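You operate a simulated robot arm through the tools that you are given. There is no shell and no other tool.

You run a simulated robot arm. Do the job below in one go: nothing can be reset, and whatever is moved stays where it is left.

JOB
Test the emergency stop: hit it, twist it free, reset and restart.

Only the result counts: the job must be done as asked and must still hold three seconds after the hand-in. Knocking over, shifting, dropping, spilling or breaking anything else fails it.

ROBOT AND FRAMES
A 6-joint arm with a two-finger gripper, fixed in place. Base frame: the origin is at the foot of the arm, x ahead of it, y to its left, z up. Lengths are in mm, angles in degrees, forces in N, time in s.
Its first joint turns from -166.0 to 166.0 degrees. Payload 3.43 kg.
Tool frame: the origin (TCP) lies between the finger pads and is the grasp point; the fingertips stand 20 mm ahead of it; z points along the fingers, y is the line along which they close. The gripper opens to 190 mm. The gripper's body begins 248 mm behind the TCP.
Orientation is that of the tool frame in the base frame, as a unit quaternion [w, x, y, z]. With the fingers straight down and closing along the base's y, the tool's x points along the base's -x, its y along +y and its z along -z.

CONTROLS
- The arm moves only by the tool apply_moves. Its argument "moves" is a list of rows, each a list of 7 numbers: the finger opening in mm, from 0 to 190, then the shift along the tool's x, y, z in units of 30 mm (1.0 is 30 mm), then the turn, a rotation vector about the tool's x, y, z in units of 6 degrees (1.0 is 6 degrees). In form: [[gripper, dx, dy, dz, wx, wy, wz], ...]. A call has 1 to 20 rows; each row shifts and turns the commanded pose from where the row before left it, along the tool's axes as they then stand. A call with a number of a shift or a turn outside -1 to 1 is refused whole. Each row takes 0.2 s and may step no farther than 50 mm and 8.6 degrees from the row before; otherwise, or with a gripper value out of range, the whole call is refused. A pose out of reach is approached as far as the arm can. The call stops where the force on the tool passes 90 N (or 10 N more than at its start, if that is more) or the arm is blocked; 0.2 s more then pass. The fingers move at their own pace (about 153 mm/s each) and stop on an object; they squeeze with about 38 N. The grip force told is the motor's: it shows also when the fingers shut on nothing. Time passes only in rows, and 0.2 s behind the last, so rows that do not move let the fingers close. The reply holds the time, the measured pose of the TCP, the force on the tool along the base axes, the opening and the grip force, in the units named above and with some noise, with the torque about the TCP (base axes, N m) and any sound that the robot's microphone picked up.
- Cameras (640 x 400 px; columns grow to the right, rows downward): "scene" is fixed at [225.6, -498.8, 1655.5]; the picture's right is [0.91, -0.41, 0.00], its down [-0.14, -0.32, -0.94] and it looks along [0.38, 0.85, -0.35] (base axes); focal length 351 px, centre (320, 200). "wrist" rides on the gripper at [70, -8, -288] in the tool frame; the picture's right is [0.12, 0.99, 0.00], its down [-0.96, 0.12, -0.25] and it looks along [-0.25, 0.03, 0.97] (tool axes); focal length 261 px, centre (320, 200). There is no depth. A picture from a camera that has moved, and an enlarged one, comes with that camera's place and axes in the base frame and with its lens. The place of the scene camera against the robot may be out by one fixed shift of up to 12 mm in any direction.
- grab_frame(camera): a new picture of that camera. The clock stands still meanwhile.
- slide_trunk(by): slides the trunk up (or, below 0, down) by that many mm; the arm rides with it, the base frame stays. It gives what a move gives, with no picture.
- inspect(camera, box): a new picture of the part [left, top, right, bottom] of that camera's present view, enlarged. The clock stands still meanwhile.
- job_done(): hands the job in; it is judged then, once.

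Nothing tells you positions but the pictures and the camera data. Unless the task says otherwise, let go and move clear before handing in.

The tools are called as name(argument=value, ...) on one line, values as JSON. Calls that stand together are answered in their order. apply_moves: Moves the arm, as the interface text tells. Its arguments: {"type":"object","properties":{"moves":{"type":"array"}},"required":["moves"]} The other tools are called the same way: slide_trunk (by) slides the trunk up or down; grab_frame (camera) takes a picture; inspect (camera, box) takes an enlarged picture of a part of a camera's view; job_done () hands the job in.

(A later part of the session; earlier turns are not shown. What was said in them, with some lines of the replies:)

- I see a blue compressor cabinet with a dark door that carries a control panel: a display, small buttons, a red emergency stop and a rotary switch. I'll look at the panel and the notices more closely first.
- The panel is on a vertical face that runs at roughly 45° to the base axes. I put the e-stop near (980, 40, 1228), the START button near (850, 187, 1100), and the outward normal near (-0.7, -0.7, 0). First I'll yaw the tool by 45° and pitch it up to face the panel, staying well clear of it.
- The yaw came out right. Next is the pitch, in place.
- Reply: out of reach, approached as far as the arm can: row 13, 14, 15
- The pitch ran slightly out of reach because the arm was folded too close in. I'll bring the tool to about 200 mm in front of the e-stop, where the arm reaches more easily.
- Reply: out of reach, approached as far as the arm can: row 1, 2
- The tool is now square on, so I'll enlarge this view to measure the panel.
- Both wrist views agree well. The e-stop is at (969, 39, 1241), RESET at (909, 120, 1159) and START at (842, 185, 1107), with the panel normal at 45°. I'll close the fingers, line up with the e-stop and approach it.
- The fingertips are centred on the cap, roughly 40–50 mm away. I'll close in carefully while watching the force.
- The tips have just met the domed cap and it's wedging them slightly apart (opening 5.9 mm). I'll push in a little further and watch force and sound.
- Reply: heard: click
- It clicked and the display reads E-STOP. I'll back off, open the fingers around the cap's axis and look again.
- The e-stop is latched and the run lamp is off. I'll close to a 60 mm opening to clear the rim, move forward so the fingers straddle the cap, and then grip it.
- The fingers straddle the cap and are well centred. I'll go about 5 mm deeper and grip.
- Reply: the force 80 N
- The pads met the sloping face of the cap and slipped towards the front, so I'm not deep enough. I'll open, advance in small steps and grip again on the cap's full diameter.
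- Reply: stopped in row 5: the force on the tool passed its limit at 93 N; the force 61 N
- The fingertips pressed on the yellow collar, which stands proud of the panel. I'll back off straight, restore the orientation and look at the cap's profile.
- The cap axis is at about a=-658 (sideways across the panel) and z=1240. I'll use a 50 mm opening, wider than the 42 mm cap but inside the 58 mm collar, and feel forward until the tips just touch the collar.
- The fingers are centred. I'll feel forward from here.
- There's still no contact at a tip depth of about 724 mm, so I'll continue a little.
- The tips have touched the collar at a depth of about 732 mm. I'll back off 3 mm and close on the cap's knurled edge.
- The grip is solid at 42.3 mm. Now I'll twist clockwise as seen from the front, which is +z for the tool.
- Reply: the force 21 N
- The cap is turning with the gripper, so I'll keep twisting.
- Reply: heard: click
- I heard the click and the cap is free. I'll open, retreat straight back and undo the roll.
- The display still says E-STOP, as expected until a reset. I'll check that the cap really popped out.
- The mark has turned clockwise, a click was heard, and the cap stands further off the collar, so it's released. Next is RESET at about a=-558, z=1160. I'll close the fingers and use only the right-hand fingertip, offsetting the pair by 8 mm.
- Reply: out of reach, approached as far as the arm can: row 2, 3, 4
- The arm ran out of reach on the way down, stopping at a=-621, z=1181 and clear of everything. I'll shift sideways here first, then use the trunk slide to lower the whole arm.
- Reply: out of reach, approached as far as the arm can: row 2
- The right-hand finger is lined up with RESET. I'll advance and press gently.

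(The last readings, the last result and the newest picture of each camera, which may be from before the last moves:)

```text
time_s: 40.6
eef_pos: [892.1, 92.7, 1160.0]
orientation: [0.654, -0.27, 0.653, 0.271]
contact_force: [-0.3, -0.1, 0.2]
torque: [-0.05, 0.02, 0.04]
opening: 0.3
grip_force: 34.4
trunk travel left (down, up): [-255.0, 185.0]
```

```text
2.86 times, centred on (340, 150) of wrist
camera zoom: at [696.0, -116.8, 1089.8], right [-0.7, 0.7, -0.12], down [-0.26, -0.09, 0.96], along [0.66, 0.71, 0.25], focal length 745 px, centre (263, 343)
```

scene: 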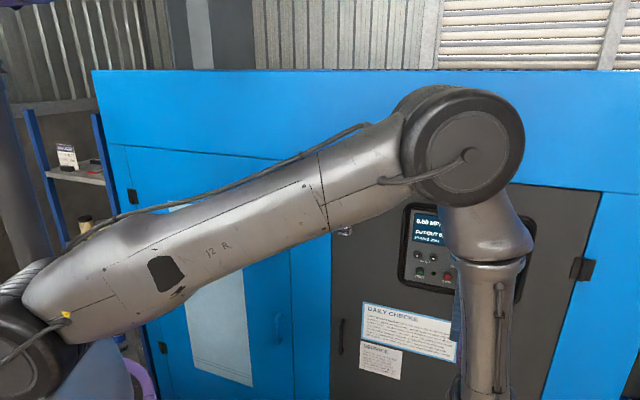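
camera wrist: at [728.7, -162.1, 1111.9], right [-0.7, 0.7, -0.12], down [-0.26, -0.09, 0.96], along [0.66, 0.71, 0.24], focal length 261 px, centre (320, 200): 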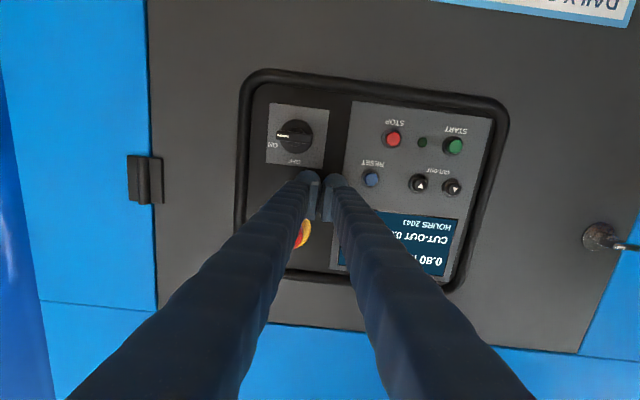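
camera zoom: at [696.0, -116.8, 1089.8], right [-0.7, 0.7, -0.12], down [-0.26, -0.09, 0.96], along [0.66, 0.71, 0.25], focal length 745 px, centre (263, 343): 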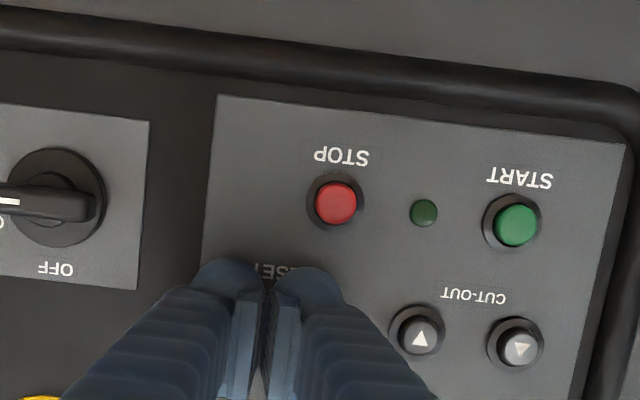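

apply_moves(moves=[[0, 0, 0, 0.08, 0, 0, 0], [0, 0, 0, 0.08, 0, 0, 0], [0, 0, 0, 0, 0, 0, 0]])

apply_moves(moves=[[0, 0, 0, 0.08, 0, 0, 0], [0, 0, 0, 0.08, 0, 0, 0], [0, 0, 0, 0, 0, 0, 0]])

```text
time_s: 41.4
eef_pos: [895.8, 96.4, 1160.3]
orientation: [0.653, -0.271, 0.653, 0.272]
contact_force: [-0.6, -1.3, -0.7]
torque: [-0.01, 0.02, 0.05]
opening: 0.0
grip_force: 34.6
trunk travel left (down, up): [-255.0, 185.0]
```

```text
time_s: 42.2
eef_pos: [898.1, 99.3, 1160.2]
orientation: [0.653, -0.27, 0.653, 0.271]
contact_force: [-13.1, -7.9, -4.2]
torque: [-0.06, 0.12, 0.24]
opening: 0.1
grip_force: 34.5
trunk travel left (down, up): [-255.0, 185.0]
heard: click
```

RESET clicked. I'll back off and read the display.

apply_moves(moves=[[0, 0, 0, -0.3, 0, 0, 0], [0, 0, 0, -0.7, 0, 0, 0], [0, 0, 0, -0.4, 0, 0, 0], [0, 0, 0, 0, 0, 0, 0]])

inspect(camera="scene", box=[390, 195, 550, 310])

inspect(camera="wrist", box=[220, 60, 500, 260])

```text
time_s: 43.2
eef_pos: [870.3, 69.6, 1161.1]
orientation: [0.653, -0.271, 0.653, 0.271]
contact_force: [0.6, 0.5, 0.4]
torque: [0.0, 0.0, 0.04]
opening: 0.0
grip_force: 34.0
trunk travel left (down, up): [-255.0, 185.0]
```

```text
3.48 times, centred on (470, 252) of scene
camera zoom: at [225.6, -498.8, 1655.5], right [0.91, -0.41, 0.0], down [-0.14, -0.32, -0.94], along [0.38, 0.85, -0.35], focal length 1222 px, centre (-202, 17)
```

zoom: 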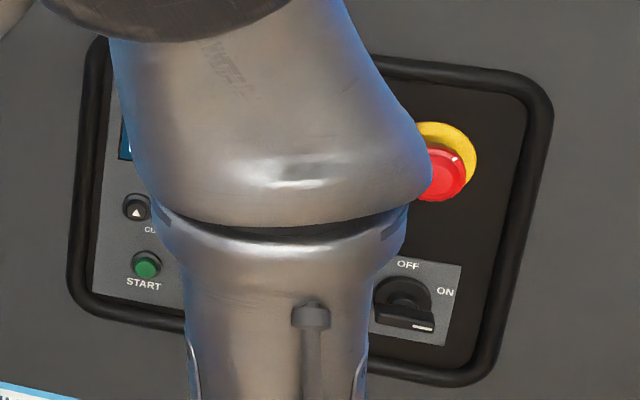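

```text
2.00 times, centred on (360, 160) of wrist
camera zoom: at [674.1, -140.2, 1090.3], right [-0.7, 0.7, -0.12], down [-0.26, -0.1, 0.96], along [0.66, 0.71, 0.25], focal length 521 px, centre (240, 280)
```

zoom: 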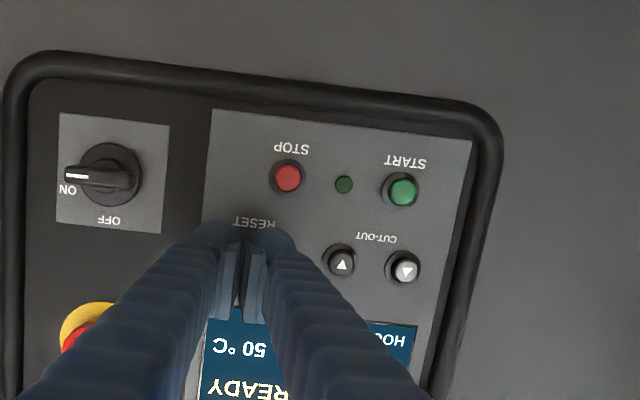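

The display shows READY and the e-stop cap is out. Now START at about a=-464, z=1107. I'll lower the trunk, then move sideways and up into place.

slide_trunk(by=-100)

apply_moves(moves=[[0, -0.5, 0.4, 0, 0, 0, 0], [0, -0.5, 0.6, 0, 0, 0, 0], [0, -0.5, 0.7, 0, 0, 0, 0], [0, 0, 0.7, 0, 0, 0, 0], [0, 0, 0.7, 0, 0, 0, 0], [0, 0, 0, 0, 0, 0, 0]])

inspect(camera="wrist", box=[220, 60, 500, 260])

grab_frame(camera="scene")

```text
time_s: 44.5
eef_pos: [870.4, 69.9, 1060.9]
orientation: [0.653, -0.271, 0.652, 0.272]
contact_force: [0.3, -0.3, -0.7]
torque: [0.02, 0.01, -0.02]
opening: 0.0
grip_force: 34.2
trunk travel left (down, up): [-155.0, 285.0]
```

```text
time_s: 45.9
eef_pos: [830.6, 125.2, 1127.5]
orientation: [0.65, -0.271, 0.655, 0.275]
contact_force: [-0.1, 0.8, 0.4]
torque: [0.0, 0.02, -0.01]
opening: 0.2
grip_force: 34.8
out of reach, approached as far as the arm can: row 3, 4, 5
trunk travel left (down, up): [-155.0, 285.0]
```

```text
2.00 times, centred on (360, 160) of wrist
camera zoom: at [634.4, -86.3, 1059.4], right [-0.71, 0.7, -0.11], down [-0.25, -0.1, 0.96], along [0.66, 0.71, 0.24], focal length 521 px, centre (240, 280)
```

zoom: 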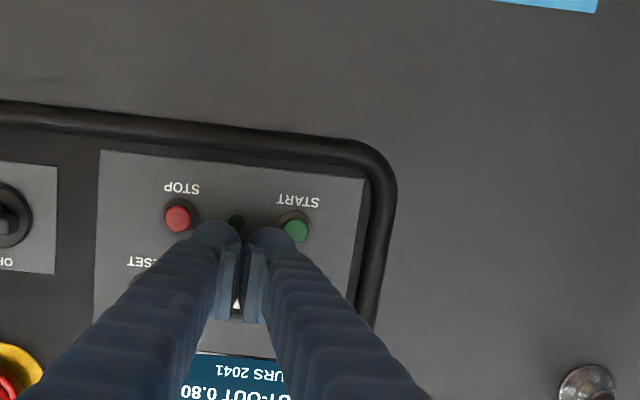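

```text
taken
```

scene: 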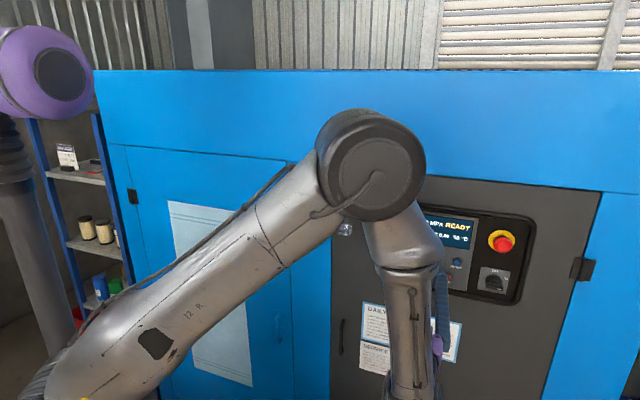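

I'm at a=-499, z=1127 and need a=-472, z=1107. Lowering the trunk again gives the arm more room.

slide_trunk(by=-90)

apply_moves(moves=[[0, -0.6, 0, 0.1, 0, 0, 0], [0, -0.6, 0.2, 0.1, 0.05, -0.05, -0.07], [0, -0.6, 0.3, 0.1, 0, 0, 0], [0, 0, 0, 0, 0, 0, 0]])

```text
time_s: 47.2
eef_pos: [829.9, 124.1, 1038.5]
orientation: [0.649, -0.271, 0.655, 0.276]
contact_force: [0.1, -0.2, 0.7]
torque: [-0.03, 0.04, -0.03]
opening: 0.1
grip_force: 34.3
trunk travel left (down, up): [-65.0, 375.0]
```

```text
time_s: 48.2
eef_pos: [826.0, 142.2, 1091.5]
orientation: [0.652, -0.272, 0.653, 0.273]
contact_force: [-0.1, 0.4, 0.4]
torque: [-0.01, 0.03, 0.0]
opening: 0.0
grip_force: 34.7
trunk travel left (down, up): [-65.0, 375.0]
```

apply_moves(moves=[[0, -0.25, 0.2, 0, 0, 0, -0.02], [0, -0.25, 0.18, 0, 0, 0, 0], [0, 0, 0, 0, 0, 0, 0]])

inspect(camera="wrist", box=[260, 80, 420, 220])

```text
time_s: 49.0
eef_pos: [817.9, 149.4, 1106.4]
orientation: [0.653, -0.271, 0.653, 0.271]
contact_force: [-0.2, -0.2, 0.2]
torque: [-0.03, -0.02, -0.01]
opening: 0.5
grip_force: 34.8
trunk travel left (down, up): [-65.0, 375.0]
```

```text
2.86 times, centred on (340, 150) of wrist
camera zoom: at [622.0, -60.6, 1036.6], right [-0.7, 0.7, -0.12], down [-0.26, -0.09, 0.96], along [0.66, 0.71, 0.25], focal length 745 px, centre (263, 343)
```

zoom: 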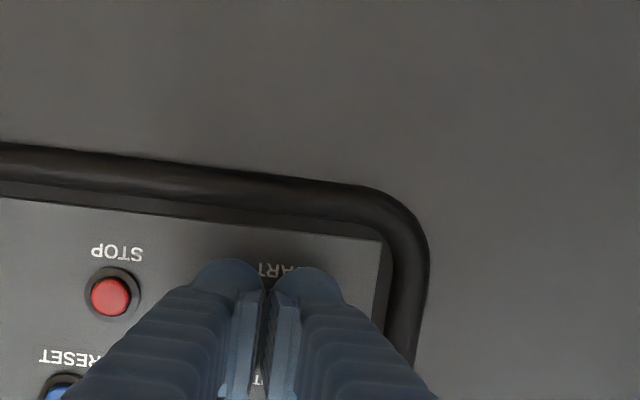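

The finger is over START, so I'll press it gently.

apply_moves(moves=[[0, 0, 0, 0.2, 0, 0, 0], [0, 0, 0, 0.2, 0, 0, 0], [0, 0, 0, 0.08, 0, 0, 0], [0, 0, 0, 0.08, 0, 0, 0], [0, 0, 0, 0, 0, 0, 0]])

apply_moves(moves=[[0, 0, 0, 0.08, 0, 0, 0], [0, 0, 0, 0.08, 0, 0, 0], [0, 0, 0, 0, 0, 0, 0]])

```text
time_s: 50.2
eef_pos: [829.7, 161.4, 1105.6]
orientation: [0.653, -0.271, 0.653, 0.271]
contact_force: [0.2, -0.5, 0.3]
torque: [0.02, 0.0, -0.01]
opening: 0.2
grip_force: 34.7
trunk travel left (down, up): [-65.0, 375.0]
```

```text
time_s: 51.0
eef_pos: [831.7, 162.8, 1107.4]
orientation: [0.653, -0.271, 0.653, 0.271]
contact_force: [-4.1, -4.0, -1.5]
torque: [-0.04, 0.02, 0.02]
opening: 0.0
grip_force: 34.6
trunk travel left (down, up): [-65.0, 375.0]
heard: click
```

START clicked. I'll back off and check the display and lamp.

apply_moves(moves=[[0, 0, 0, -0.3, 0, 0, 0], [0, 0, 0, -0.5, 0, 0, 0], [0, 0, 0, -0.5, 0, 0, 0], [0, 0, 0, 0, 0, 0, 0]])

inspect(camera="scene", box=[390, 195, 550, 310])

grab_frame(camera="wrist")

```text
time_s: 52.0
eef_pos: [804.9, 135.3, 1108.1]
orientation: [0.654, -0.27, 0.653, 0.271]
contact_force: [-0.5, 0.7, -0.4]
torque: [0.02, 0.02, 0.01]
opening: 0.0
grip_force: 34.3
trunk travel left (down, up): [-65.0, 375.0]
```

```text
3.48 times, centred on (470, 252) of scene
camera zoom: at [225.6, -498.8, 1655.5], right [0.91, -0.41, 0.0], down [-0.14, -0.32, -0.94], along [0.38, 0.85, -0.35], focal length 1222 px, centre (-202, 17)
```

zoom: 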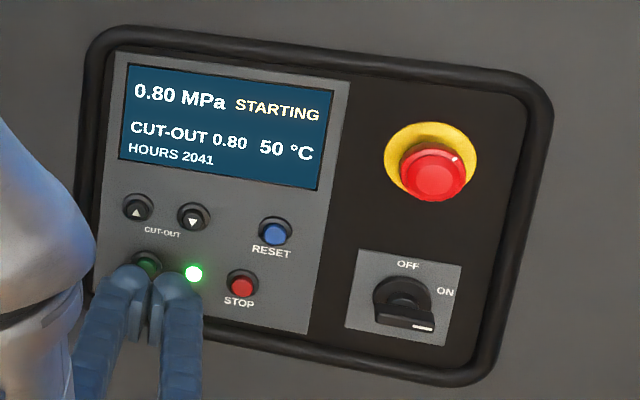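

```text
taken
camera wrist: at [608.9, -74.5, 1038.1], right [-0.7, 0.7, -0.12], down [-0.26, -0.09, 0.96], along [0.66, 0.71, 0.25], focal length 261 px, centre (320, 200)
```

wrist: 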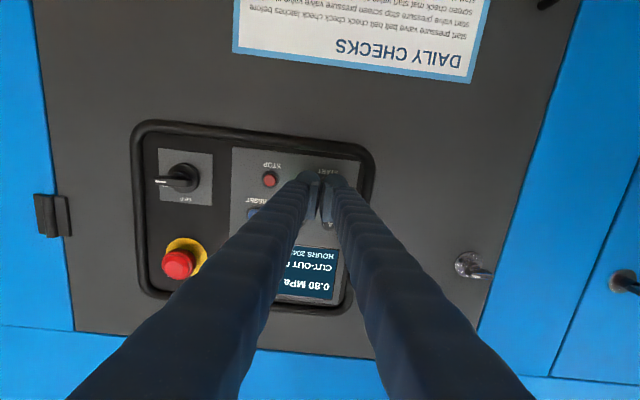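

The display says STARTING and the lamp is lit. I'll move further clear and wait to confirm that it runs.

apply_moves(moves=[[0, -0.5, -0.5, -0.5, 0, 0, 0], [0, -0.5, -0.5, -0.5, 0, 0, 0], [0, -0.5, -0.5, -0.5, 0, 0, 0], [0, 0, 0, 0, 0, 0, 0], [0, 0, 0, 0, 0, 0, 0], [0, 0, 0, 0, 0, 0, 0], [0, 0, 0, 0, 0, 0, 0], [0, 0, 0, 0, 0, 0, 0], [0, 0, 0, 0, 0, 0, 0], [0, 0, 0, 0, 0, 0, 0], [0, 0, 0, 0, 0, 0, 0], [0, 0, 0, 0, 0, 0, 0], [0, 0, 0, 0, 0, 0, 0], [0, 0, 0, 0, 0, 0, 0], [0, 0, 0, 0, 0, 0, 0]])

inspect(camera="scene", box=[390, 195, 550, 310])

```text
time_s: 55.2
eef_pos: [805.1, 73.8, 1152.0]
orientation: [0.654, -0.271, 0.653, 0.271]
contact_force: [0.8, -0.4, 0.4]
torque: [0.02, 0.0, -0.01]
opening: 0.0
grip_force: 34.4
trunk travel left (down, up): [-65.0, 375.0]
```

```text
3.48 times, centred on (470, 252) of scene
camera zoom: at [225.6, -498.8, 1655.5], right [0.91, -0.41, 0.0], down [-0.14, -0.32, -0.94], along [0.38, 0.85, -0.35], focal length 1222 px, centre (-202, 17)
```

zoom: 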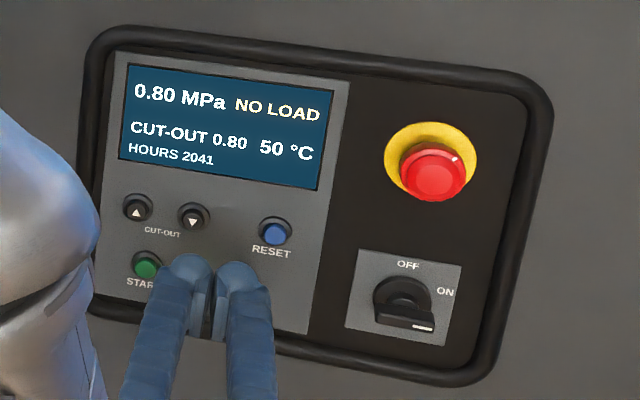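

The compressor is running again: the display shows NO LOAD at 0.80 MPa, as it did at the start. The e-stop is out, the cut-out is still 0.80, the switch is still ON, and the arm is clear, so I'm handing in.

job_done()

```text
The job is handed in.
```

The emergency stop test is done, and the compressor is running again as it was before the test. The display reads NO LOAD at 0.80 MPa.

| Step | Result |
|---|---|
| Hit the e-stop | It clicked, the display read E-STOP and the run lamp went out |
| Twist it free | A clockwise twist gave a click and the cap popped out |
| Reset | RESET clicked and the display read READY |
| Restart | START clicked, the run lamp lit and the display went from STARTING to NO LOAD |

- **Settings:** The cut-out is still 0.80 MPa and the rotary switch is still ON.
- **E-stop cap:** Its white mark now sits about 34° clockwise of where it was, because the cap did not turn back after release.
- **Extra contact:** My first attempt to grip the cap slipped. The arm then pressed against the e-stop until the force limit stopped it at 93 N. I saw no damage or shift afterwards.

The arm was clear of the panel at hand-in.
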